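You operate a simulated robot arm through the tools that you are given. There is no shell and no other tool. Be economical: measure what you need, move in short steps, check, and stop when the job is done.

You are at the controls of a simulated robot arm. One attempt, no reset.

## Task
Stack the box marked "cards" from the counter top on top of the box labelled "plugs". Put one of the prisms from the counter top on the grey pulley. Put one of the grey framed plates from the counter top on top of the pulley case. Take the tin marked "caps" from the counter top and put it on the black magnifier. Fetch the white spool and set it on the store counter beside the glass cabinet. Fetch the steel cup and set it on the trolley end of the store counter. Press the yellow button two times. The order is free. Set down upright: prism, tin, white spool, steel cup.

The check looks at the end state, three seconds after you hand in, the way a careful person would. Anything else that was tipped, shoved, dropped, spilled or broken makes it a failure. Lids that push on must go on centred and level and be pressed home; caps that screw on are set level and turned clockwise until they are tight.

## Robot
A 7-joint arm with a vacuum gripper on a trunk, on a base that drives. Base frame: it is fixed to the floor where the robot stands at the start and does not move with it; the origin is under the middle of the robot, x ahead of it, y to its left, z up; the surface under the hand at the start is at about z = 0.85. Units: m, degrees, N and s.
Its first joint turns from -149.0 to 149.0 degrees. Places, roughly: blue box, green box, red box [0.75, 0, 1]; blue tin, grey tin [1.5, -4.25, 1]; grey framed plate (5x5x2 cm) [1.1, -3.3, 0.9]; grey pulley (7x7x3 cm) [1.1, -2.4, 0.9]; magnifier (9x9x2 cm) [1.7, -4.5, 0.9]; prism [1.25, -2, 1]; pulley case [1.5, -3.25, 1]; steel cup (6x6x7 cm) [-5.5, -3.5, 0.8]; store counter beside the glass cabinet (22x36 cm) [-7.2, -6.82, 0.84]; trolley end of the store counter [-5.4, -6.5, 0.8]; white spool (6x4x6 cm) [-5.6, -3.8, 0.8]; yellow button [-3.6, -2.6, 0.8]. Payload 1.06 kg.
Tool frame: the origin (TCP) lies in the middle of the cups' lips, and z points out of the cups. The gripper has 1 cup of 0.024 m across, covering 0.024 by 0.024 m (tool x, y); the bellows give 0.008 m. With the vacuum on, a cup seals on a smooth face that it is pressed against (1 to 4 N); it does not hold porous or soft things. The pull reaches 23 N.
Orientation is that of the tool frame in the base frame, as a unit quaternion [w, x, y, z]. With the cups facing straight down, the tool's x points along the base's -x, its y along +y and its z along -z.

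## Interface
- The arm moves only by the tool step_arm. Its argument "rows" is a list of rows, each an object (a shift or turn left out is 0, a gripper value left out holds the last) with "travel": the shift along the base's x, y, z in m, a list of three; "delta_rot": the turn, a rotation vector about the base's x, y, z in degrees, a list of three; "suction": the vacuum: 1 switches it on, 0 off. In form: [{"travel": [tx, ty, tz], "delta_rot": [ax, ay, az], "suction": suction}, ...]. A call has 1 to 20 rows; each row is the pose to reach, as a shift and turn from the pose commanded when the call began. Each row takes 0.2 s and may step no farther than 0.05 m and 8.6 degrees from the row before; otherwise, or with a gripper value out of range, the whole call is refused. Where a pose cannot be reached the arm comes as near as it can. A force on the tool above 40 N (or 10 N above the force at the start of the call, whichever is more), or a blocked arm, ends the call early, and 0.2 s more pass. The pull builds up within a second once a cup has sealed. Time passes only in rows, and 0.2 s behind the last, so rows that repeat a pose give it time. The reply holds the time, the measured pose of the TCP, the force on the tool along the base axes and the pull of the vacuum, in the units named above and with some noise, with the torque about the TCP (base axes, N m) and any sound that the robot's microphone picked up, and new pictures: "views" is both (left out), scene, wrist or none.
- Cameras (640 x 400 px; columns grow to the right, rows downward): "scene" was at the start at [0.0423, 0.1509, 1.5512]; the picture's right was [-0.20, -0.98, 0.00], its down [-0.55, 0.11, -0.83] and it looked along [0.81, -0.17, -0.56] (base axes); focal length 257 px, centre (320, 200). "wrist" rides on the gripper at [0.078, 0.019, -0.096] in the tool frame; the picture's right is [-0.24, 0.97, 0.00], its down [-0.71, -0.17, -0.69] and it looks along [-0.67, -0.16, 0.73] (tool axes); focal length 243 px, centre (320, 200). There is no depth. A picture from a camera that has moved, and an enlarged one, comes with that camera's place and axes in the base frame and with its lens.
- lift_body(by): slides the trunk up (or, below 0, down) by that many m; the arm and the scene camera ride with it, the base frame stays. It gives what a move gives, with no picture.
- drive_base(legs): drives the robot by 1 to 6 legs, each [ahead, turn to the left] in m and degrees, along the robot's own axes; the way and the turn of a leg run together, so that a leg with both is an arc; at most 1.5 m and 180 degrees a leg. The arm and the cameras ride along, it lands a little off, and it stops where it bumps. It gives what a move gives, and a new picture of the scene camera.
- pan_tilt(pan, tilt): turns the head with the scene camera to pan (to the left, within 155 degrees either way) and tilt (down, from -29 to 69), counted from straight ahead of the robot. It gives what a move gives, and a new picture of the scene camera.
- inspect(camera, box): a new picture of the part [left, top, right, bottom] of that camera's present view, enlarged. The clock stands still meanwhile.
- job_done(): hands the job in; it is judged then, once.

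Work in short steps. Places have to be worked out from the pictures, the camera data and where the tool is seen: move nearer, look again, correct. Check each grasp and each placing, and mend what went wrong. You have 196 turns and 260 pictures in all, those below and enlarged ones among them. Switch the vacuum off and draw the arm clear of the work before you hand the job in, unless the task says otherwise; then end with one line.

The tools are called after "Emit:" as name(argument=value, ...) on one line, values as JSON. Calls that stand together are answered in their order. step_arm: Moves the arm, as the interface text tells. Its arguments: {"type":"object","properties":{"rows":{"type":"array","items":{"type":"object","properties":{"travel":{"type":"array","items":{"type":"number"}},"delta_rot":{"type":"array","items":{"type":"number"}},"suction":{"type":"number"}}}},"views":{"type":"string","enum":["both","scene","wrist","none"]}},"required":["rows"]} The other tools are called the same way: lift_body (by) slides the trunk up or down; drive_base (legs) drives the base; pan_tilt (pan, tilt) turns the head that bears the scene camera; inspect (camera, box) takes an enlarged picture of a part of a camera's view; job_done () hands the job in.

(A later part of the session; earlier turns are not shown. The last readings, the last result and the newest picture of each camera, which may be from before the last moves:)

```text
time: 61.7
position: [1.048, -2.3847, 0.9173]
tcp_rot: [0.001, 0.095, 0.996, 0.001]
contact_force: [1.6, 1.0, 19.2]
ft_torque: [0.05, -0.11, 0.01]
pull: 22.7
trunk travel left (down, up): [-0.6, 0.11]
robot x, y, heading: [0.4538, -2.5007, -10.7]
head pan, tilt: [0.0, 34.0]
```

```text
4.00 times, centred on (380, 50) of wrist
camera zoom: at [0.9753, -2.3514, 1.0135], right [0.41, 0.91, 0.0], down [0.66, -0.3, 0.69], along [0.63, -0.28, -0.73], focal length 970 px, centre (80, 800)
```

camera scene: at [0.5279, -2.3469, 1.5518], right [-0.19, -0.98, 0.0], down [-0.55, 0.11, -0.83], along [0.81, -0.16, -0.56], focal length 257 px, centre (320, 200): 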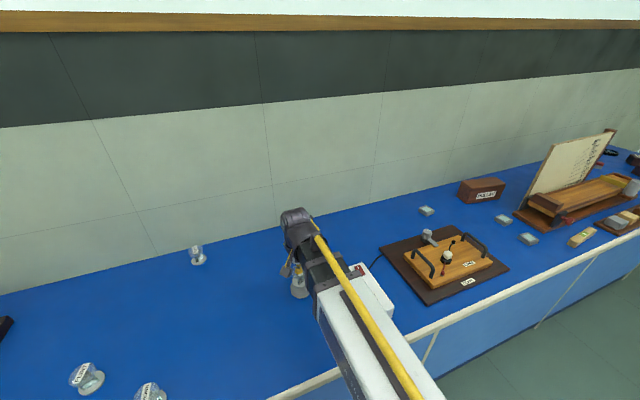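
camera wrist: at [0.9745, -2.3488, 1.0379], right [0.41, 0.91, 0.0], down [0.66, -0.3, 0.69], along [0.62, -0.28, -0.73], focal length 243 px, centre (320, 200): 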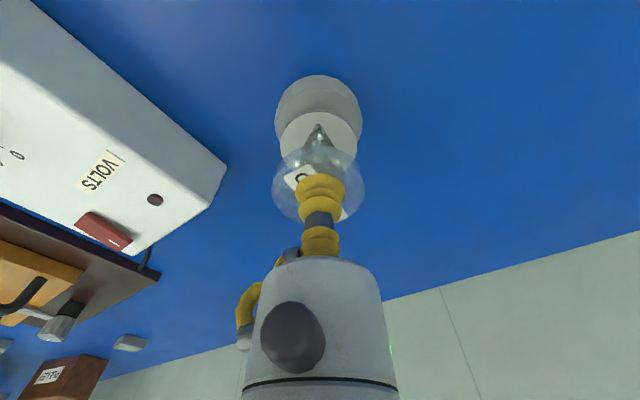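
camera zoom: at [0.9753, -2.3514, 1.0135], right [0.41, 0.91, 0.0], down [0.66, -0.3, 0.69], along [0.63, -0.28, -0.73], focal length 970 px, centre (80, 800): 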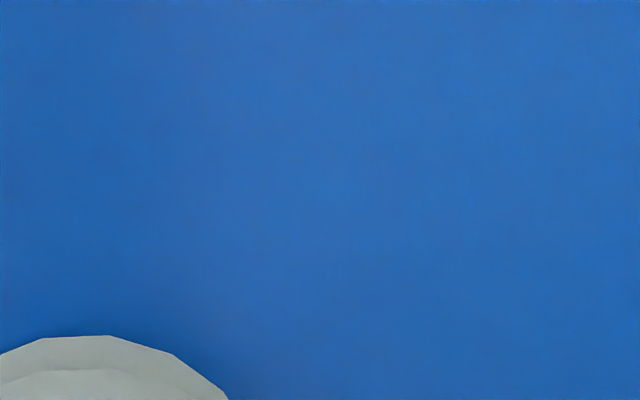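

One row stepped too far; I repeat with smaller steps.

Emit:
step_arm(rows=[{"travel": [0, 0, 0.002]}, {"travel": [0, 0, 0.002], "suction": 0}, {"travel": [0, 0, 0.002]}, {"travel": [0, 0, 0.002]}, {"travel": [0, 0, 0.002]}, {"travel": [0, 0, 0.012]}, {"travel": [0, 0, 0.05]}, {"travel": [0, 0, 0.095]}, {"travel": [0, 0, 0.14]}, {"travel": [0.02, -0.03, 0.15]}, {"travel": [0.04, -0.07, 0.15]}, {"travel": [0.04, -0.07, 0.15]}])

Emit:
inspect(camera="wrist", box=[300, 0, 460, 100])

```text
time: 64.3
position: [1.0892, -2.4543, 1.0663]
tcp_rot: [0.001, 0.095, 0.995, 0.0]
contact_force: [-0.4, -0.2, 0.5]
ft_torque: [-0.01, -0.01, 0.0]
pull: 0.0
trunk travel left (down, up): [-0.6, 0.11]
robot x, y, heading: [0.454, -2.5034, -11.0]
head pan, tilt: [0.0, 34.0]
camera scene: at [0.528, -2.3472, 1.5518], right [-0.19, -0.98, 0.0], down [-0.55, 0.11, -0.83], along [0.81, -0.16, -0.56], focal length 257 px, centre (320, 200)
camera wrist: at [1.0164, -2.4214, 1.1617], right [0.41, 0.91, 0.0], down [0.66, -0.3, 0.69], along [0.62, -0.28, -0.73], focal length 243 px, centre (320, 200)
```

scene: 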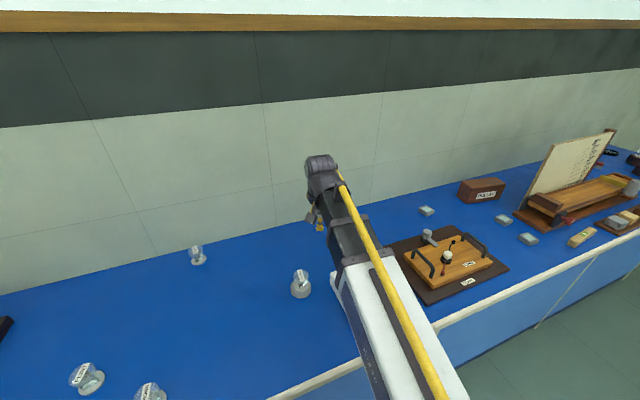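
wrist: 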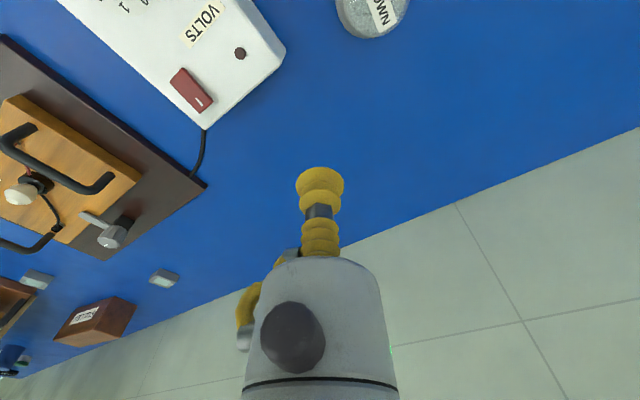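

```text
4.00 times, centred on (380, 50) of wrist
camera zoom: at [1.0164, -2.4214, 1.1617], right [0.41, 0.91, 0.0], down [0.66, -0.3, 0.69], along [0.62, -0.28, -0.73], focal length 970 px, centre (80, 800)
```

zoom: 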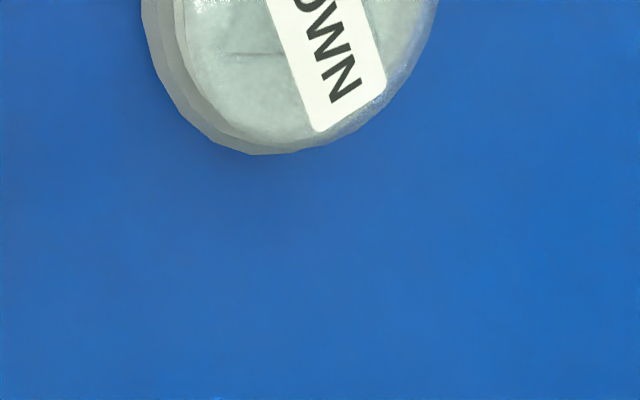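

The CROWN prism stands on the pulley. Next the plates and PULLEY case about 0.75 m further along; I raise the trunk, and drive parallel to the counter.

Emit:
lift_body(by=0.1)

Emit:
drive_base(legs=[[0, -69], [0.76, 0], [0, 69]])

```text
time: 65.6
position: [1.0893, -2.4546, 1.1666]
tcp_rot: [0.001, 0.095, 0.995, -0.001]
contact_force: [0.2, 1.6, 0.0]
ft_torque: [0.03, 0.03, -0.01]
pull: 0.1
trunk travel left (down, up): [-0.7, 0.01]
robot x, y, heading: [0.4518, -2.5034, -11.1]
head pan, tilt: [0.0, 34.0]
```

```text
time: 75.8
position: [1.2205, -3.1892, 1.1656]
tcp_rot: [0.001, 0.079, 0.997, 0.0]
contact_force: [-0.1, -0.1, -0.3]
ft_torque: [0.03, -0.01, -0.02]
pull: 0.1
trunk travel left (down, up): [-0.7, 0.01]
robot x, y, heading: [0.5868, -3.2579, -9.0]
head pan, tilt: [0.0, 34.0]
camera scene: at [0.6573, -3.0999, 1.6518], right [-0.16, -0.99, 0.0], down [-0.55, 0.09, -0.83], along [0.82, -0.13, -0.56], focal length 257 px, centre (320, 200)
```

scene: 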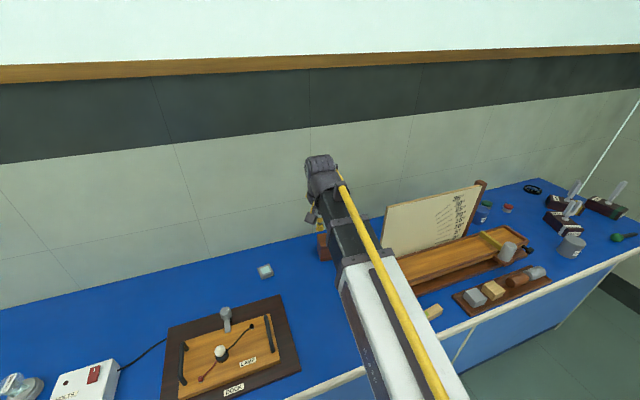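

Plate A is free-standing at about (1.352, -2.994); I take that one. Trunk down, and the hand goes over near it.

Emit:
lift_body(by=-0.1)

Emit:
step_arm(rows=[{"travel": [0.01, 0.045, 0]}, {"travel": [0.02, 0.09, 0]}, {"travel": [0.035, 0.135, 0]}, {"travel": [0.05, 0.175, 0]}, {"travel": [0.06, 0.185, -0.02]}, {"travel": [0.06, 0.185, -0.02]}])

Emit:
inspect(camera="wrist", box=[240, 60, 400, 180])

```text
time: 77.2
position: [1.2209, -3.1903, 1.066]
tcp_rot: [0.001, 0.079, 0.997, 0.0]
contact_force: [0.0, -0.2, -0.5]
ft_torque: [0.0, 0.01, 0.0]
pull: 0.0
trunk travel left (down, up): [-0.6, 0.11]
robot x, y, heading: [0.5868, -3.2588, -9.2]
head pan, tilt: [0.0, 34.0]
```

```text
time: 78.5
position: [1.2794, -3.0026, 1.0446]
tcp_rot: [0.0, 0.079, 0.997, -0.001]
contact_force: [0.2, 0.4, -0.4]
ft_torque: [0.02, -0.01, -0.01]
pull: 0.1
trunk travel left (down, up): [-0.6, 0.11]
robot x, y, heading: [0.5855, -3.2592, -9.0]
head pan, tilt: [0.0, 34.0]
camera scene: at [0.6575, -3.1, 1.5518], right [-0.16, -0.99, 0.0], down [-0.55, 0.09, -0.83], along [0.82, -0.13, -0.56], focal length 257 px, centre (320, 200)
camera wrist: at [1.2058, -2.9721, 1.1409], right [0.39, 0.92, 0.0], down [0.67, -0.28, 0.69], along [0.63, -0.27, -0.73], focal length 243 px, centre (320, 200)
```

scene: 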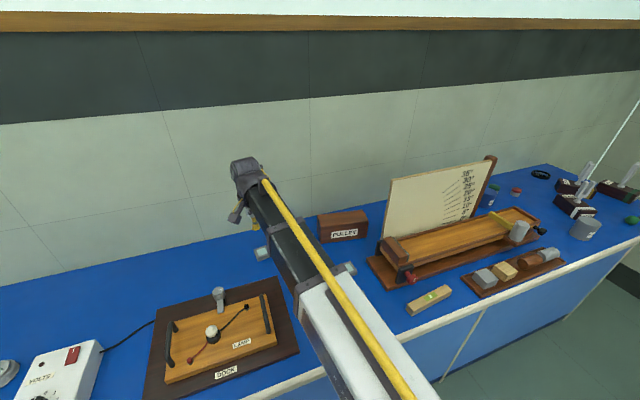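
wrist: 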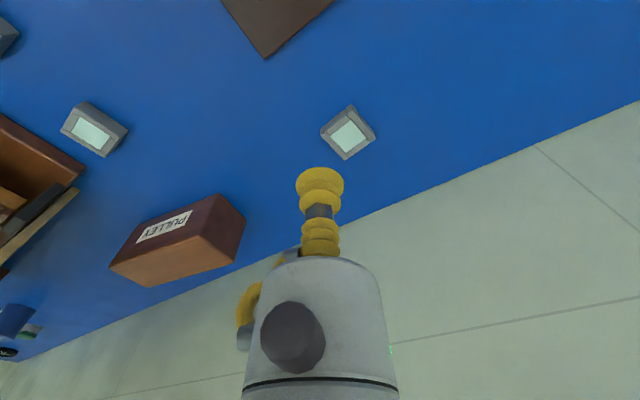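

```text
3.33 times, centred on (320, 120) of wrist
camera zoom: at [1.2058, -2.9721, 1.1409], right [0.39, 0.92, 0.0], down [0.67, -0.28, 0.69], along [0.63, -0.27, -0.73], focal length 809 px, centre (320, 467)
```

zoom: 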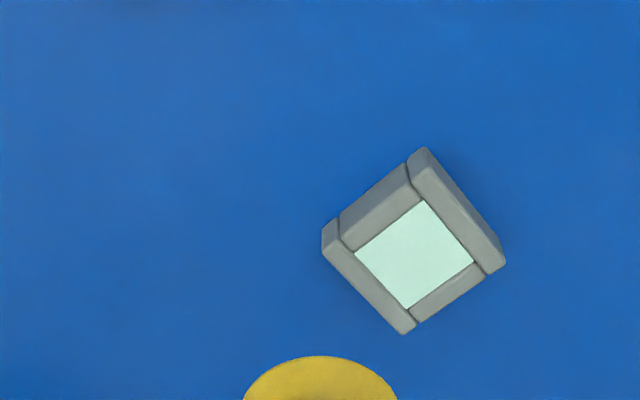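

Glass centre at about (1.357, -2.999). I move above it, to z≈0.89, and look again.

Emit:
step_arm(rows=[{"travel": [0.04, 0.002, 0]}, {"travel": [0.0776, 0.0036, 0]}, {"travel": [0.0776, 0.0036, -0.045]}, {"travel": [0.0776, 0.0036, -0.09]}, {"travel": [0.0776, 0.0036, -0.135]}, {"travel": [0.0776, 0.0036, -0.155]}, {"travel": [0.0776, 0.0036, -0.155]}], views="none")

Emit:
inspect(camera="wrist", box=[240, 80, 400, 200])

```text
time: 80.2
position: [1.3591, -3.0008, 0.8901]
tcp_rot: [0.001, 0.08, 0.997, 0.0]
contact_force: [0.0, -0.8, -0.4]
ft_torque: [0.01, -0.03, 0.0]
pull: 0.0
trunk travel left (down, up): [-0.6, 0.11]
robot x, y, heading: [0.587, -3.2559, -9.2]
head pan, tilt: [0.0, 34.0]
```

```text
3.33 times, centred on (320, 140) of wrist
camera zoom: at [1.2856, -2.97, 0.9861], right [0.39, 0.92, 0.0], down [0.67, -0.28, 0.69], along [0.63, -0.27, -0.73], focal length 809 px, centre (320, 400)
```

zoom: 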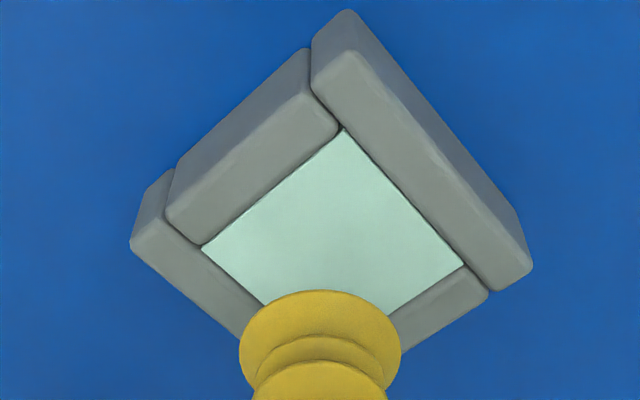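

Cup is centred over the glass. I descend onto it with the vacuum on.

Emit:
step_arm(rows=[{"travel": [-0.001, 0.001, -0.01], "suction": 1}, {"travel": [-0.001, 0.001, -0.017]}, {"travel": [-0.001, 0.001, -0.021]}, {"travel": [-0.001, 0.001, -0.024]}, {"travel": [-0.001, 0.001, -0.026]}, {"travel": [-0.001, 0.001, -0.026]}, {"travel": [-0.001, 0.001, -0.026]}], views="none")

```text
time: 81.8
position: [1.3565, -3.0015, 0.8655]
tcp_rot: [0.0, 0.079, 0.997, -0.001]
contact_force: [4.5, 0.4, 16.6]
ft_torque: [0.02, 0.04, -0.03]
pull: 22.8
trunk travel left (down, up): [-0.6, 0.11]
robot x, y, heading: [0.5885, -3.2597, -9.3]
head pan, tilt: [0.0, 34.0]
```

Sealed. I lift and carry it toward the PULLEY case, stopping short to measure the case.

Emit:
step_arm(rows=[{"travel": [0, 0, 0.01]}, {"travel": [0, 0, 0.05]}, {"travel": [0, 0, 0.1]}, {"travel": [0, 0, 0.15]}, {"travel": [-0.02, -0.03, 0.18]}, {"travel": [-0.04, -0.07, 0.19]}, {"travel": [-0.06, -0.11, 0.19]}, {"travel": [-0.07, -0.14, 0.19]}, {"travel": [-0.07, -0.14, 0.19]}])

Emit:
inspect(camera="wrist", box=[170, 60, 330, 180])

```text
time: 83.8
position: [1.2871, -3.1426, 1.0559]
tcp_rot: [0.001, 0.08, 0.997, 0.0]
contact_force: [-0.7, 0.0, -0.3]
ft_torque: [0.0, -0.04, -0.05]
pull: 23.6
trunk travel left (down, up): [-0.6, 0.11]
robot x, y, heading: [0.5888, -3.2599, -9.3]
head pan, tilt: [0.0, 34.0]
camera scene: at [0.6573, -3.1003, 1.5518], right [-0.16, -0.99, 0.0], down [-0.55, 0.09, -0.83], along [0.82, -0.13, -0.56], focal length 257 px, centre (320, 200)
camera wrist: at [1.2141, -3.1101, 1.153], right [0.39, 0.92, 0.0], down [0.67, -0.28, 0.69], along [0.63, -0.27, -0.73], focal length 243 px, centre (320, 200)
```

scene: 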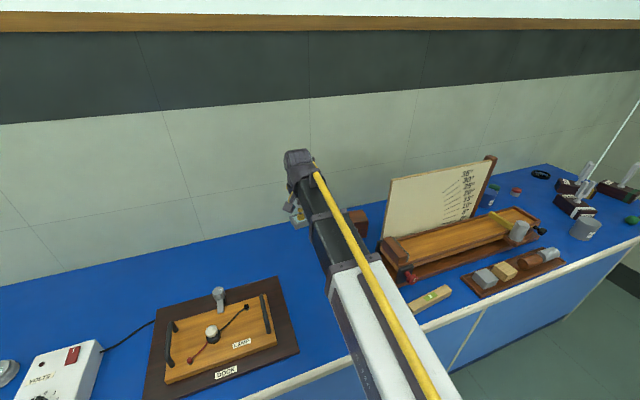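
wrist: 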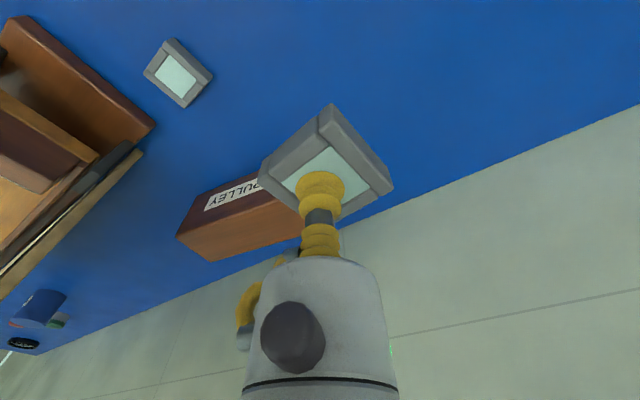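

```text
3.33 times, centred on (250, 120) of wrist
camera zoom: at [1.2141, -3.1101, 1.153], right [0.39, 0.92, 0.0], down [0.67, -0.28, 0.69], along [0.63, -0.27, -0.73], focal length 809 px, centre (553, 467)
```

zoom: 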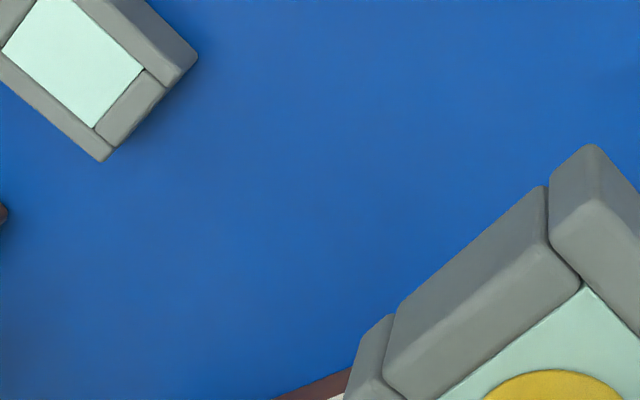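

The held plate hides part of the case; I shift 8 cm left and enlarge.

Emit:
step_arm(rows=[{"travel": [0, 0.045, 0]}, {"travel": [0, 0.09, 0]}, {"travel": [0, 0.09, 0]}], views="none")

Emit:
inspect(camera="wrist", box=[90, 170, 266, 290])

Emit:
inspect(camera="scene", box=[250, 170, 410, 270])

```text
time: 84.5
position: [1.2882, -3.0529, 1.0541]
tcp_rot: [0.0, 0.08, 0.997, -0.001]
contact_force: [-0.6, 0.1, -0.9]
ft_torque: [-0.03, 0.0, -0.02]
pull: 23.1
trunk travel left (down, up): [-0.6, 0.11]
robot x, y, heading: [0.5856, -3.2589, -9.3]
head pan, tilt: [0.0, 34.0]
```

```text
3.33 times, centred on (178, 230) of wrist
camera zoom: at [1.2148, -3.0213, 1.1507], right [0.39, 0.92, 0.0], down [0.67, -0.28, 0.69], along [0.63, -0.27, -0.73], focal length 809 px, centre (793, 100)
```

zoom: 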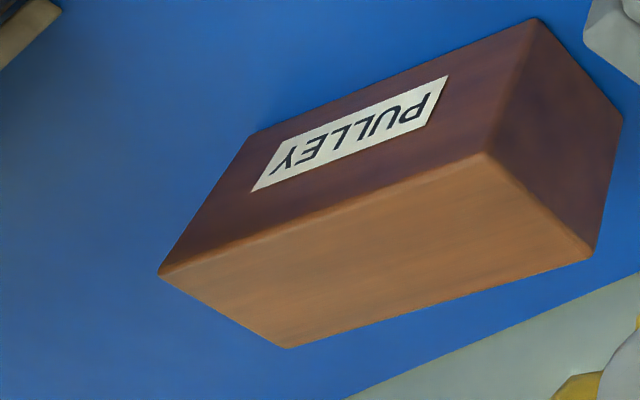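

```text
4.00 times, centred on (330, 220) of scene
camera zoom: at [0.6574, -3.0998, 1.5518], right [-0.16, -0.99, 0.0], down [-0.55, 0.09, -0.83], along [0.82, -0.13, -0.56], focal length 1028 px, centre (280, 120)
```

zoom: 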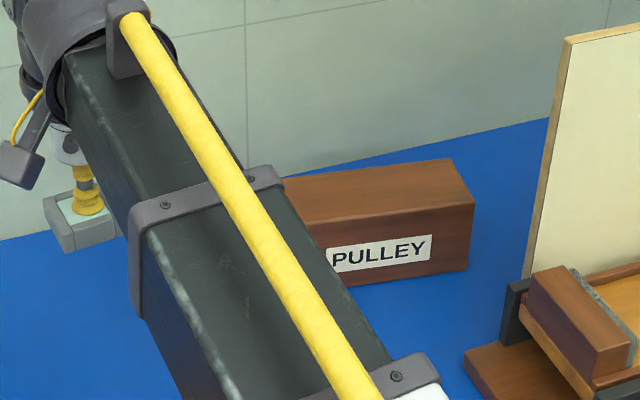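

The case's top: x 1.381–1.458, y -3.222…-3.409, z≈0.9355. I carry the plate over its middle, turned -17° to line up.

Emit:
step_arm(rows=[{"travel": [0.02, -0.04, 0.01], "delta_rot": [0, 0, -2]}, {"travel": [0.04, -0.08, 0.01], "delta_rot": [0, 0, -6]}, {"travel": [0.065, -0.12, 0.01], "delta_rot": [0, 0, -10]}, {"travel": [0.09, -0.16, 0.01], "delta_rot": [0, 0, -14]}, {"travel": [0.115, -0.2, 0.01], "delta_rot": [0, 0, -17]}, {"travel": [0.132, -0.24, 0], "delta_rot": [0, 0, -17]}, {"travel": [0.132, -0.247, -0.04], "delta_rot": [0, 0, -17]}, {"travel": [0.132, -0.247, -0.075], "delta_rot": [0, 0, -17]}, {"travel": [0.132, -0.247, -0.075], "delta_rot": [0, 0, -17]}])

```text
time: 86.5
position: [1.4205, -3.2986, 0.9788]
tcp_rot: [0.001, 0.225, 0.974, 0.0]
contact_force: [-0.2, -1.1, 0.0]
ft_torque: [0.01, 0.01, -0.01]
pull: 22.6
trunk travel left (down, up): [-0.6, 0.11]
robot x, y, heading: [0.585, -3.2606, -9.0]
head pan, tilt: [0.0, 34.0]
camera scene: at [0.6575, -3.1001, 1.5518], right [-0.16, -0.99, 0.0], down [-0.55, 0.09, -0.83], along [0.82, -0.13, -0.56], focal length 257 px, centre (320, 200)
camera wrist: at [1.3598, -3.2472, 1.0752], right [0.64, 0.77, 0.0], down [0.56, -0.46, 0.69], along [0.53, -0.44, -0.73], focal length 243 px, centre (320, 200)
```

scene: 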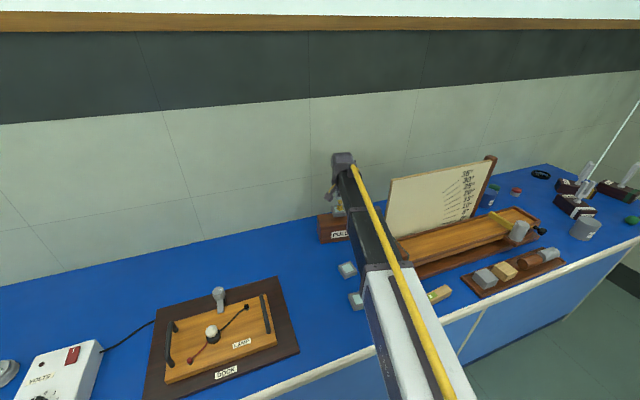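
wrist: 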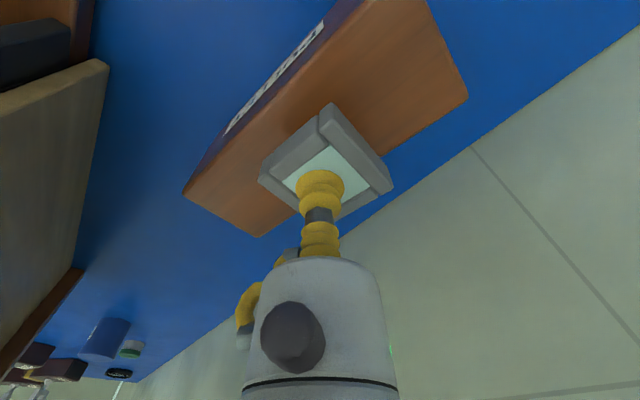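

Plate is over the case top. I lower in small steps to contact.

Emit:
step_arm(rows=[{"travel": [0, 0, -0.012]}, {"travel": [0, 0, -0.02]}, {"travel": [0, 0, -0.025]}, {"travel": [0, 0, -0.029]}, {"travel": [0, 0, -0.032]}, {"travel": [0, 0, -0.032]}], views="none")

```text
time: 88.1
position: [1.4197, -3.2987, 0.9508]
tcp_rot: [0.004, 0.226, 0.974, 0.0]
contact_force: [-1.0, 0.5, 20.8]
ft_torque: [0.08, 0.08, 0.03]
pull: 23.4
trunk travel left (down, up): [-0.6, 0.11]
robot x, y, heading: [0.5842, -3.2587, -9.2]
head pan, tilt: [0.0, 34.0]
stopped in row 6: the force on the tool passed its limit at 41 N (the readings are from after the stop); the commanded pose is now the measured one
```

Contact where expected. I ease off, release and rise.

Emit:
step_arm(rows=[{"travel": [0, 0, 0.002]}, {"travel": [0, 0, 0.002], "suction": 0}, {"travel": [0, 0, 0.002]}, {"travel": [0, 0, 0.002]}, {"travel": [0, 0, 0.002]}, {"travel": [0, 0, 0.012]}, {"travel": [0, 0, 0.05]}, {"travel": [0, 0, 0.095]}, {"travel": [-0.03, 0.02, 0.12], "delta_rot": [0, 0, 4]}, {"travel": [-0.06, 0.05, 0.12], "delta_rot": [0, 0, 8]}, {"travel": [-0.1, 0.08, 0.12], "delta_rot": [0, 0, 12]}, {"travel": [-0.14, 0.11, 0.12], "delta_rot": [0, 0, 17]}, {"travel": [-0.14, 0.11, 0.12], "delta_rot": [0, 0, 17]}])

```text
time: 90.9
position: [1.284, -3.1876, 1.0681]
tcp_rot: [0.003, 0.079, 0.997, 0.0]
contact_force: [0.1, 0.3, 0.8]
ft_torque: [0.08, -0.02, -0.03]
pull: 0.0
trunk travel left (down, up): [-0.6, 0.11]
robot x, y, heading: [0.5902, -3.261, -9.2]
head pan, tilt: [0.0, 34.0]
camera scene: at [0.6573, -3.0999, 1.5518], right [-0.16, -0.99, 0.0], down [-0.55, 0.09, -0.83], along [0.82, -0.13, -0.56], focal length 257 px, centre (320, 200)
camera wrist: at [1.2085, -3.1565, 1.1636], right [0.39, 0.92, 0.0], down [0.67, -0.28, 0.69], along [0.63, -0.27, -0.73], focal length 243 px, centre (320, 200)
```

scene: 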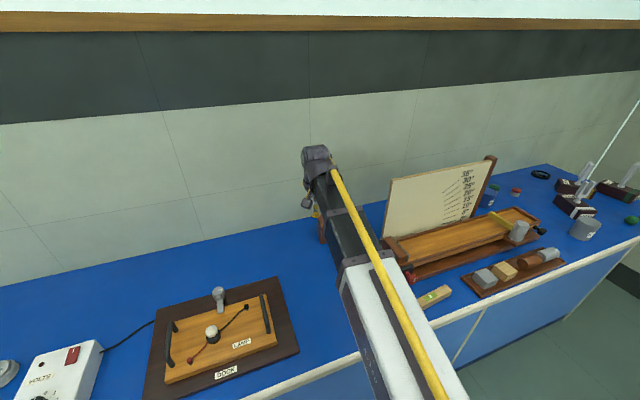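
wrist: 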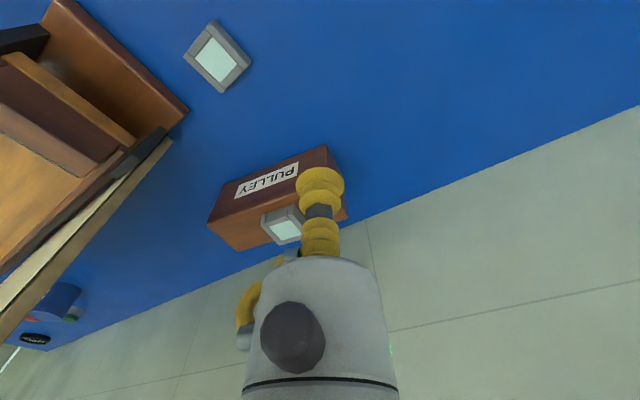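

The plate lies on the case. Now I enlarge the far end: tins and magnifier.

Emit:
inspect(camera="scene", box=[468, 140, 640, 250])

```text
3.64 times, centred on (554, 195) of scene
camera zoom: at [0.6573, -3.0999, 1.5518], right [-0.16, -0.99, 0.0], down [-0.55, 0.09, -0.83], along [0.82, -0.13, -0.56], focal length 935 px, centre (-531, 218)
```

zoom: 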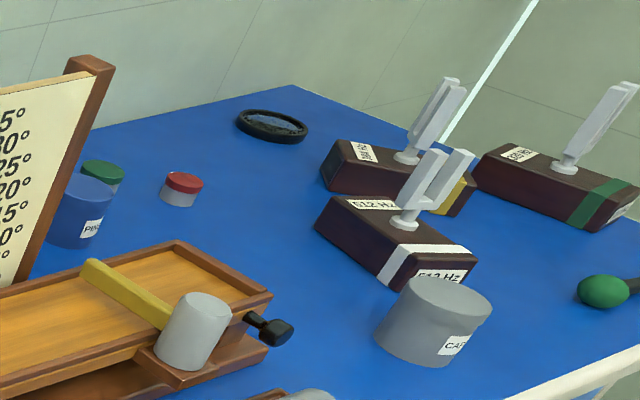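

The grey tin is CAPS (≈1.24, -4.21); the magnifier lies at ≈(1.72, -4.53). I raise the trunk and drive 1.5 m further to reach both.

Emit:
lift_body(by=0.1)

Emit:
drive_base(legs=[[0, -70], [1.48, 0], [0, 69]])

```text
time: 92.2
position: [1.2834, -3.1875, 1.1685]
tcp_rot: [0.002, 0.081, 0.997, 0.0]
contact_force: [0.4, 0.7, -0.1]
ft_torque: [0.03, -0.02, -0.03]
pull: 0.0
trunk travel left (down, up): [-0.7, 0.01]
robot x, y, heading: [0.5861, -3.2619, -9.6]
head pan, tilt: [0.0, 34.0]
```

```text
time: 105.6
position: [1.5911, -4.6344, 1.1674]
tcp_rot: [0.002, 0.075, 0.997, -0.001]
contact_force: [-1.4, -0.4, -0.4]
ft_torque: [-0.01, 0.0, -0.02]
pull: 0.2
trunk travel left (down, up): [-0.7, 0.01]
robot x, y, heading: [0.8932, -4.7095, -8.8]
head pan, tilt: [0.0, 34.0]
camera scene: at [0.9642, -4.5529, 1.6518], right [-0.15, -0.99, 0.0], down [-0.55, 0.08, -0.83], along [0.82, -0.13, -0.56], focal length 257 px, centre (320, 200)
```

scene: 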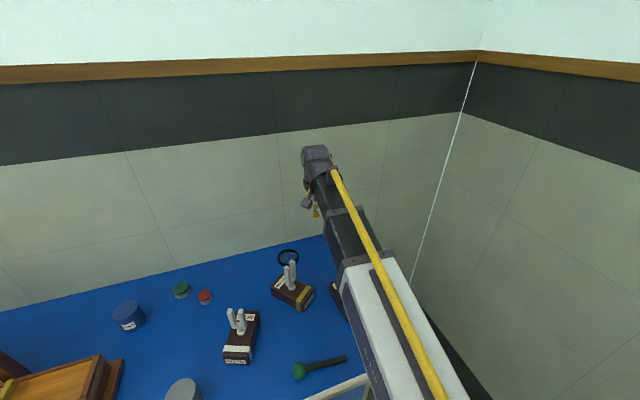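

Tin estimated at (1.264, -4.276), magnifier at (1.727, -4.541). Staying high to clear the tuning forks, I move over the tin.

Emit:
step_arm(rows=[{"travel": [-0.03, 0.033, 0]}, {"travel": [-0.06, 0.066, 0]}, {"travel": [-0.09, 0.099, 0]}, {"travel": [-0.12, 0.132, 0]}, {"travel": [-0.15, 0.165, 0]}, {"travel": [-0.18, 0.198, 0]}, {"travel": [-0.21, 0.231, 0]}, {"travel": [-0.24, 0.264, 0]}, {"travel": [-0.27, 0.297, 0]}, {"travel": [-0.3, 0.33, 0]}, {"travel": [-0.327, 0.358, 0]}, {"travel": [-0.327, 0.358, 0]}])

```text
time: 108.2
position: [1.2621, -4.2775, 1.1662]
tcp_rot: [0.002, 0.075, 0.997, 0.0]
contact_force: [0.6, 0.8, 0.3]
ft_torque: [-0.03, 0.02, -0.03]
pull: 0.1
trunk travel left (down, up): [-0.7, 0.01]
robot x, y, heading: [0.8916, -4.7101, -8.6]
head pan, tilt: [0.0, 34.0]
camera scene: at [0.964, -4.5529, 1.6518], right [-0.15, -0.99, 0.0], down [-0.55, 0.08, -0.83], along [0.82, -0.13, -0.56], focal length 257 px, centre (320, 200)
camera wrist: at [1.1887, -4.2463, 1.2622], right [0.38, 0.93, 0.0], down [0.67, -0.28, 0.69], along [0.64, -0.26, -0.73], focal length 243 px, centre (320, 200)
```

scene: 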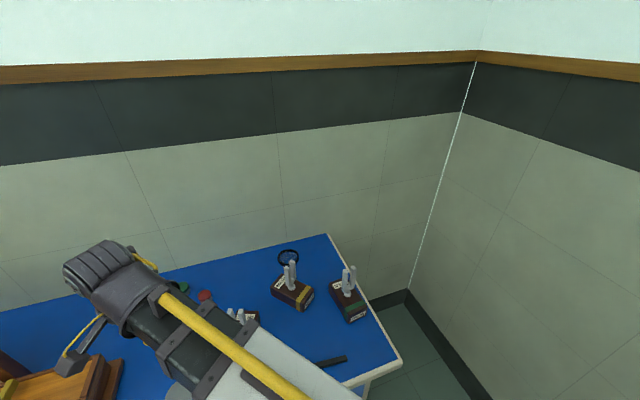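
wrist: 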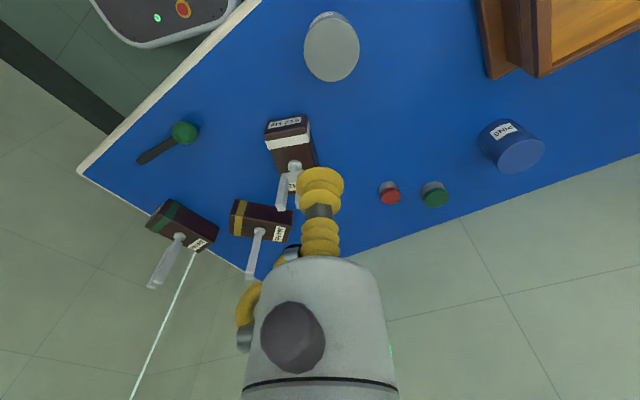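

Emit:
inspect(camera="wrist", box=[284, 0, 380, 90])

```text
4.44 times, centred on (332, 45) of wrist
camera zoom: at [1.1887, -4.2463, 1.2622], right [0.38, 0.93, 0.0], down [0.67, -0.28, 0.69], along [0.64, -0.26, -0.73], focal length 1078 px, centre (267, 889)
```

zoom: 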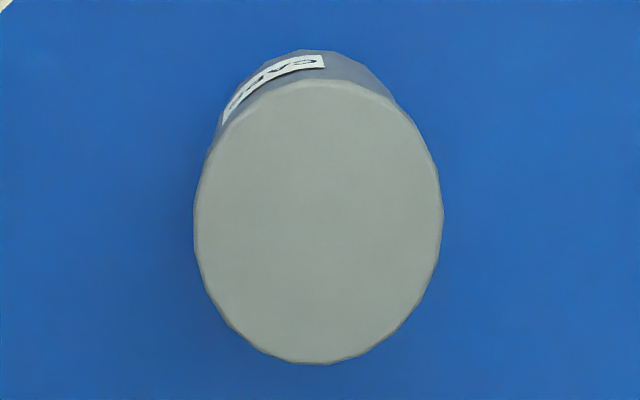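

Lettering reads CAPS; tin top centre at about (1.258, -4.258), z≈0.932. I centre and descend to a little above.

Emit:
step_arm(rows=[{"travel": [-0.004, 0.019, -0.02]}, {"travel": [-0.004, 0.019, -0.065]}, {"travel": [-0.004, 0.019, -0.11]}, {"travel": [-0.004, 0.019, -0.155]}, {"travel": [-0.004, 0.019, -0.19]}, {"travel": [-0.004, 0.019, -0.21]}, {"travel": [-0.004, 0.019, -0.21]}], views="wrist")

```text
time: 109.8
position: [1.2597, -4.2567, 0.9576]
tcp_rot: [0.003, 0.075, 0.997, -0.001]
contact_force: [0.1, 0.2, -0.2]
ft_torque: [0.03, 0.0, 0.02]
pull: 0.0
trunk travel left (down, up): [-0.7, 0.01]
robot x, y, heading: [0.8917, -4.7088, -8.7]
head pan, tilt: [0.0, 34.0]
camera wrist: at [1.1842, -4.2264, 1.0529], right [0.38, 0.93, 0.0], down [0.67, -0.28, 0.69], along [0.64, -0.26, -0.73], focal length 243 px, centre (320, 200)
```

wrist: 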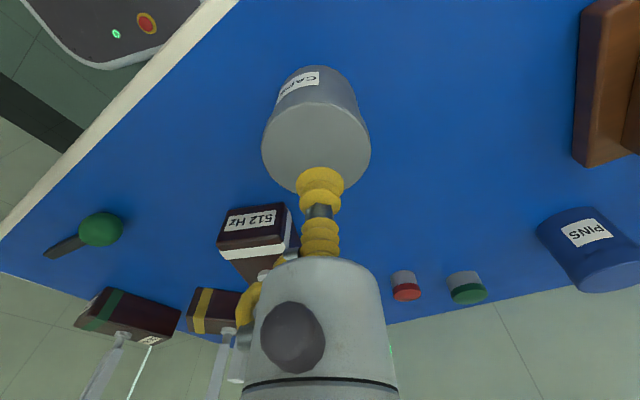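

Shift about -4 mm in x, then descend with vacuum.

Emit:
step_arm(rows=[{"travel": [-0.004, 0, -0.01], "suction": 1}, {"travel": [-0.004, 0, -0.018]}, {"travel": [-0.004, 0, -0.023]}, {"travel": [-0.004, 0, -0.027]}, {"travel": [-0.004, 0, -0.03]}, {"travel": [-0.004, 0, -0.03]}], views="none")

```text
time: 111.2
position: [1.2538, -4.2579, 0.9261]
tcp_rot: [0.002, 0.075, 0.997, 0.0]
contact_force: [1.0, -0.7, -0.3]
ft_torque: [0.0, 0.0, -0.01]
pull: 22.6
trunk travel left (down, up): [-0.7, 0.01]
robot x, y, heading: [0.8934, -4.7101, -8.7]
head pan, tilt: [0.0, 34.0]
```

Sealed on the tin. I lift high and carry it to a spot short of the magnifier to measure it.

Emit:
step_arm(rows=[{"travel": [0, 0, 0.01]}, {"travel": [0, 0, 0.05]}, {"travel": [0, 0, 0.1]}, {"travel": [0, 0, 0.15]}, {"travel": [0, 0, 0.2]}, {"travel": [0.01, 0, 0.225]}, {"travel": [0.055, -0.02, 0.225]}, {"travel": [0.1, -0.04, 0.225]}, {"travel": [0.145, -0.06, 0.225]}, {"travel": [0.19, -0.08, 0.225]}, {"travel": [0.235, -0.1, 0.225]}, {"travel": [0.28, -0.12, 0.225]}, {"travel": [0.325, -0.14, 0.225]}, {"travel": [0.366, -0.16, 0.225]}, {"travel": [0.366, -0.16, 0.225]}])

```text
time: 114.4
position: [1.6191, -4.421, 1.1521]
tcp_rot: [0.002, 0.075, 0.997, 0.001]
contact_force: [0.3, 0.2, -1.4]
ft_torque: [0.0, 0.05, 0.0]
pull: 22.9
trunk travel left (down, up): [-0.7, 0.01]
robot x, y, heading: [0.8961, -4.7049, -8.9]
head pan, tilt: [0.0, 34.0]
camera scene: at [0.9644, -4.5532, 1.6518], right [-0.15, -0.99, 0.0], down [-0.55, 0.08, -0.83], along [0.82, -0.13, -0.56], focal length 257 px, centre (320, 200)
camera wrist: at [1.5453, -4.39, 1.2487], right [0.38, 0.93, 0.0], down [0.67, -0.28, 0.69], along [0.64, -0.26, -0.73], focal length 243 px, centre (320, 200)
```

scene: 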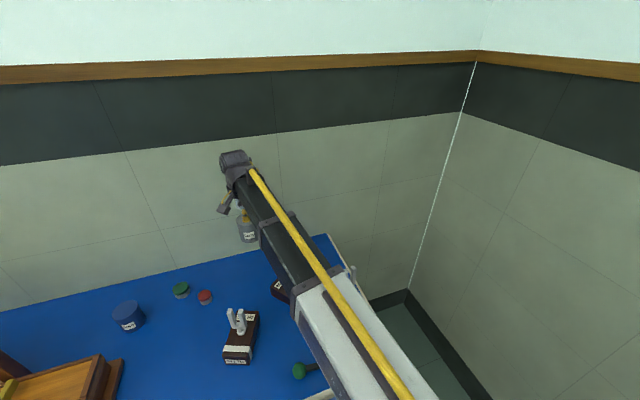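
wrist: 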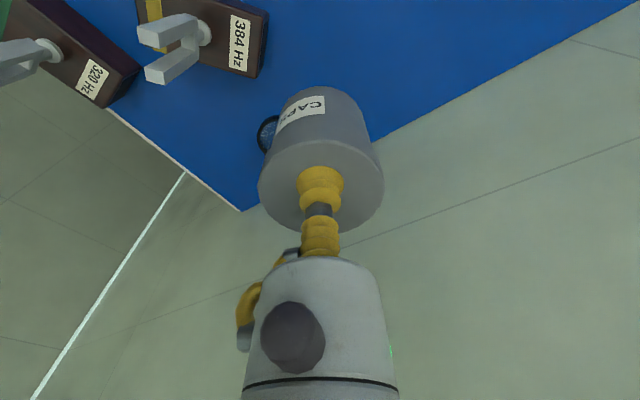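

The tin hides the magnifier; I shift 12 cm left to see it.

Emit:
step_arm(rows=[{"travel": [0, 0.04, 0]}, {"travel": [0, 0.08, 0]}, {"travel": [0, 0.12, 0]}, {"travel": [0, 0.12, 0]}], views="none")

Emit:
inspect(camera="wrist", box=[120, 80, 320, 205])

```text
time: 115.4
position: [1.6197, -4.2981, 1.1523]
tcp_rot: [0.002, 0.075, 0.997, 0.0]
contact_force: [-0.5, 0.2, -1.4]
ft_torque: [0.01, 0.02, 0.0]
pull: 23.3
trunk travel left (down, up): [-0.7, 0.01]
robot x, y, heading: [0.893, -4.7163, -8.9]
head pan, tilt: [0.0, 34.0]
```

```text
3.20 times, centred on (220, 142) of wrist
camera zoom: at [1.5455, -4.2678, 1.2482], right [0.38, 0.93, 0.0], down [0.67, -0.28, 0.69], along [0.64, -0.26, -0.73], focal length 776 px, centre (640, 384)
```

zoom: 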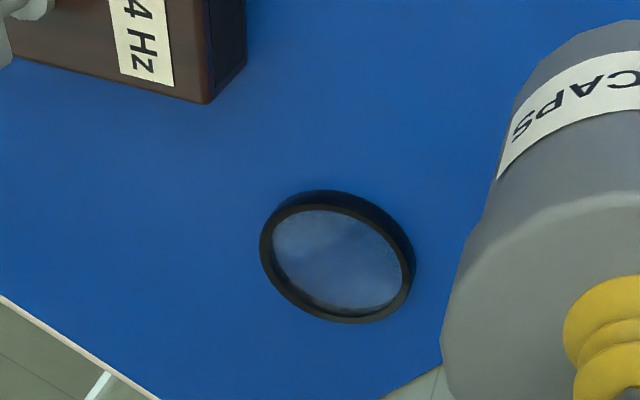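

Magnifier centre at about (1.7195, -4.530), top ≈0.87. I move the tin over it and lower partway.

Emit:
step_arm(rows=[{"travel": [0.02, -0.045, 0]}, {"travel": [0.04, -0.09, 0]}, {"travel": [0.06, -0.135, 0]}, {"travel": [0.08, -0.18, 0]}, {"travel": [0.0998, -0.22, 0]}, {"travel": [0.0998, -0.2315, -0.03]}, {"travel": [0.0998, -0.2315, -0.075]}, {"travel": [0.0998, -0.2315, -0.12]}, {"travel": [0.0998, -0.2315, -0.16]}, {"travel": [0.0998, -0.2315, -0.16]}])

Emit:
inspect(camera="wrist", box=[230, 40, 410, 200])

```text
time: 117.6
position: [1.7216, -4.5283, 0.9928]
tcp_rot: [0.001, 0.075, 0.997, 0.0]
contact_force: [-0.7, -0.6, -2.3]
ft_torque: [-0.01, 0.0, -0.04]
pull: 23.6
trunk travel left (down, up): [-0.7, 0.01]
robot x, y, heading: [0.8948, -4.714, -8.4]
head pan, tilt: [0.0, 34.0]
camera scene: at [0.9644, -4.553, 1.6518], right [-0.15, -0.99, 0.0], down [-0.55, 0.08, -0.83], along [0.82, -0.13, -0.56], focal length 257 px, centre (320, 200)
camera wrist: at [1.6482, -4.4981, 1.0891], right [0.38, 0.93, 0.0], down [0.67, -0.28, 0.69], along [0.64, -0.26, -0.73], focal length 243 px, centre (320, 200)
```

scene: 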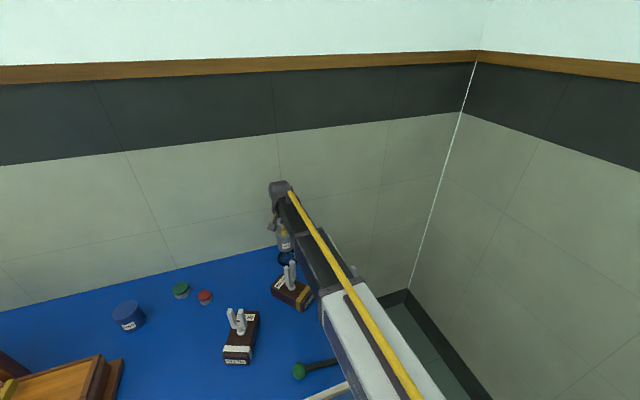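
wrist: 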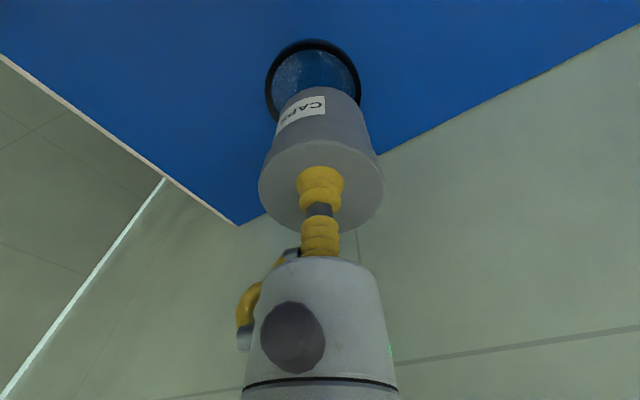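

```text
2.50 times, centred on (320, 120) of wrist
camera zoom: at [1.6482, -4.4981, 1.0891], right [0.38, 0.93, 0.0], down [0.67, -0.28, 0.69], along [0.64, -0.26, -0.73], focal length 606 px, centre (320, 400)
```

zoom: 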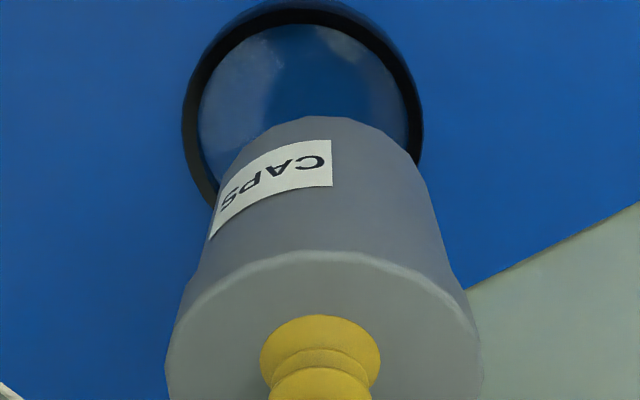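

Magnifier is about 5 mm to the right of the tin's axis; I correct -5 mm in y and lower.

Emit:
step_arm(rows=[{"travel": [0, -0.005, -0.01]}, {"travel": [0, -0.005, -0.022]}, {"travel": [0, -0.005, -0.03]}, {"travel": [0, -0.005, -0.036]}, {"travel": [0, -0.005, -0.036]}], views="none")

Emit:
inspect(camera="wrist", box=[230, 40, 410, 200])

Emit:
inspect(camera="scene", box=[240, 200, 336, 290])

```text
time: 118.8
position: [1.7215, -4.5329, 0.9572]
tcp_rot: [0.002, 0.075, 0.997, 0.0]
contact_force: [0.1, 0.0, -1.5]
ft_torque: [-0.06, 0.0, -0.01]
pull: 22.5
trunk travel left (down, up): [-0.7, 0.01]
robot x, y, heading: [0.8921, -4.7133, -8.6]
head pan, tilt: [0.0, 34.0]
```

```text
2.50 times, centred on (320, 120) of wrist
camera zoom: at [1.6469, -4.5031, 1.0528], right [0.38, 0.93, 0.0], down [0.67, -0.28, 0.69], along [0.64, -0.26, -0.73], focal length 606 px, centre (320, 400)
```

zoom: 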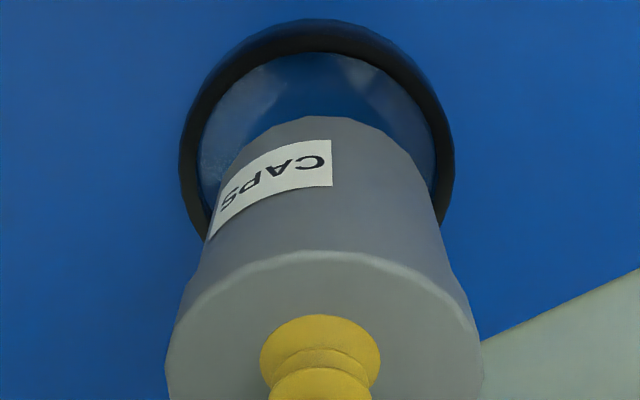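

```text
4.44 times, centred on (288, 245) of scene
camera zoom: at [0.9644, -4.5531, 1.6518], right [-0.15, -0.99, 0.0], down [-0.55, 0.08, -0.83], along [0.82, -0.13, -0.56], focal length 1142 px, centre (462, 0)
```

zoom: 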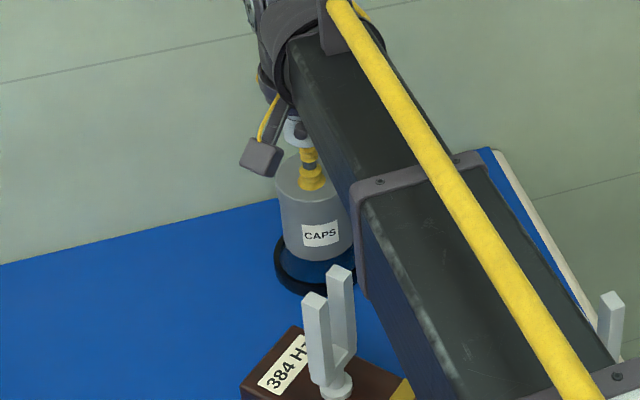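

Centred now. I continue down to contact.

Emit:
step_arm(rows=[{"travel": [0, 0, -0.005]}, {"travel": [0, 0, -0.01]}, {"travel": [0, 0, -0.014]}, {"travel": [0, 0, -0.018]}, {"travel": [0, 0, -0.018]}], views="none")

```text
time: 120.0
position: [1.7207, -4.5339, 0.9398]
tcp_rot: [0.004, 0.075, 0.997, 0.0]
contact_force: [2.9, 1.8, 16.6]
ft_torque: [0.0, -0.02, 0.03]
pull: 23.1
trunk travel left (down, up): [-0.7, 0.01]
robot x, y, heading: [0.8941, -4.7127, -8.7]
head pan, tilt: [0.0, 34.0]
```

Contact at z≈0.94. I ease, release, rise and look.

Emit:
step_arm(rows=[{"travel": [0, 0, 0.002]}, {"travel": [0, 0, 0.002], "suction": 0}, {"travel": [0, 0, 0.002]}, {"travel": [0, 0, 0.002]}, {"travel": [0, 0, 0.002]}, {"travel": [0, 0, 0.012]}, {"travel": [0, 0, 0.05]}, {"travel": [0, 0, 0.1]}, {"travel": [0, 0, 0.15]}, {"travel": [0, 0, 0.2]}, {"travel": [-0.03, 0.03, 0.22]}, {"travel": [-0.06, 0.06, 0.22]}, {"travel": [-0.09, 0.09, 0.22]}, {"travel": [-0.09, 0.09, 0.22]}])

Emit:
inspect(camera="wrist", box=[170, 80, 330, 200])

```text
time: 123.0
position: [1.6301, -4.4447, 1.1561]
tcp_rot: [0.003, 0.075, 0.997, 0.0]
contact_force: [-0.2, -0.4, 0.5]
ft_torque: [-0.03, 0.01, 0.03]
pull: 0.1
trunk travel left (down, up): [-0.7, 0.01]
robot x, y, heading: [0.897, -4.7128, -8.7]
head pan, tilt: [0.0, 34.0]
camera scene: at [0.9641, -4.5528, 1.6518], right [-0.15, -0.99, 0.0], down [-0.55, 0.08, -0.83], along [0.82, -0.13, -0.56], focal length 257 px, centre (320, 200)
camera wrist: at [1.5561, -4.4145, 1.2529], right [0.38, 0.93, 0.0], down [0.67, -0.28, 0.69], along [0.64, -0.26, -0.73], focal length 243 px, centre (320, 200)
```

scene: 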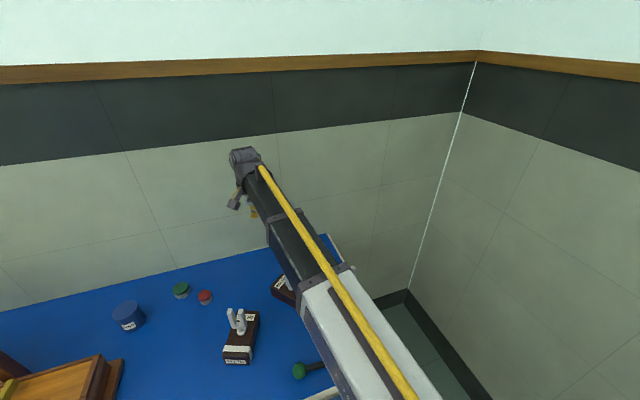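
wrist: 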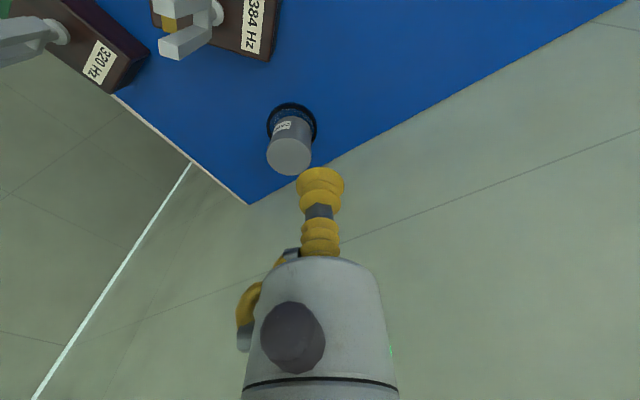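

```text
3.33 times, centred on (250, 140) of wrist
camera zoom: at [1.5561, -4.4145, 1.2529], right [0.38, 0.93, 0.0], down [0.67, -0.28, 0.69], along [0.64, -0.26, -0.73], focal length 809 px, centre (553, 400)
```

zoom: 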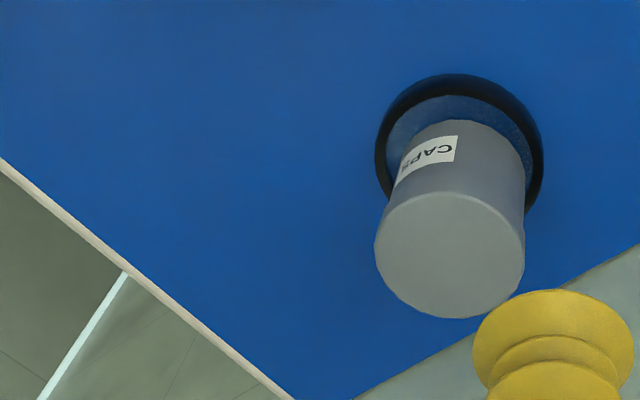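

CAPS stands squarely on the magnifier. I tuck the arm and look around to plan the drive to the rest.

Emit:
step_arm(rows=[{"travel": [-0.015, -0.04, 0]}, {"travel": [-0.03, -0.08, 0]}, {"travel": [-0.05, -0.12, 0]}, {"travel": [-0.065, -0.16, 0]}, {"travel": [-0.08, -0.2, 0]}, {"travel": [-0.095, -0.24, 0]}, {"travel": [-0.11, -0.28, 0]}, {"travel": [-0.13, -0.32, 0]}, {"travel": [-0.143, -0.357, 0]}, {"travel": [-0.143, -0.357, 0]}], views="none")

Emit:
pan_tilt(pan=-110, tilt=20)

Emit:
pan_tilt(pan=150, tilt=20)

```text
time: 125.2
position: [1.4865, -4.8023, 1.1593]
tcp_rot: [0.002, 0.075, 0.997, -0.001]
contact_force: [0.5, -0.4, 0.0]
ft_torque: [-0.01, -0.01, -0.01]
pull: 0.1
trunk travel left (down, up): [-0.7, 0.01]
robot x, y, heading: [0.8962, -4.7132, -8.7]
head pan, tilt: [0.0, 34.0]
```

```text
time: 127.0
position: [1.485, -4.8019, 1.1581]
tcp_rot: [0.001, 0.074, 0.997, 0.0]
contact_force: [0.0, -0.7, -0.4]
ft_torque: [0.02, -0.01, 0.0]
pull: 0.0
trunk travel left (down, up): [-0.7, 0.01]
robot x, y, heading: [0.8929, -4.7145, -8.7]
head pan, tilt: [-110.0, 20.0]
camera scene: at [0.8319, -4.6214, 1.6741], right [-0.88, 0.48, 0.0], down [0.16, 0.3, -0.94], along [-0.45, -0.82, -0.34], focal length 257 px, centre (320, 200)
```

scene: 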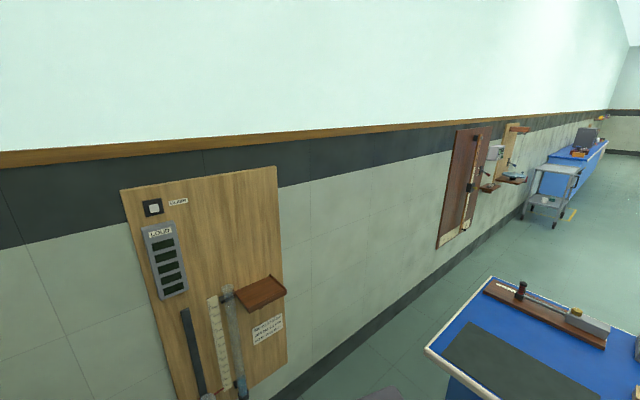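

```text
time: 130.7
position: [1.4861, -4.8009, 1.1591]
tcp_rot: [0.002, 0.075, 0.997, 0.0]
contact_force: [-0.2, 0.0, 0.8]
ft_torque: [0.01, 0.01, -0.01]
pull: 0.0
trunk travel left (down, up): [-0.7, 0.01]
robot x, y, heading: [0.8935, -4.714, -8.6]
head pan, tilt: [150.0, 20.0]
camera scene: at [0.804, -4.4814, 1.6741], right [0.63, 0.78, 0.0], down [0.27, -0.21, -0.94], along [-0.73, 0.59, -0.34], focal length 257 px, centre (320, 200)
```

scene: 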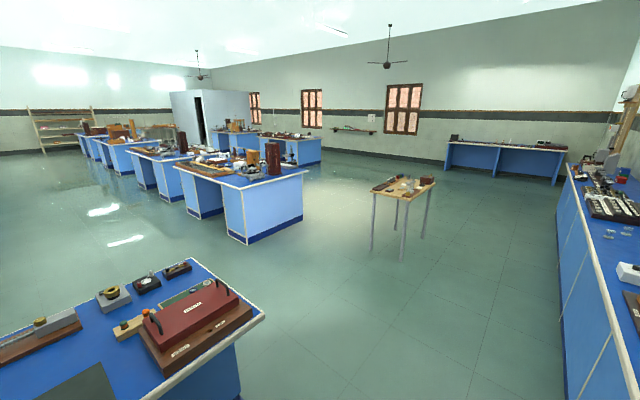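

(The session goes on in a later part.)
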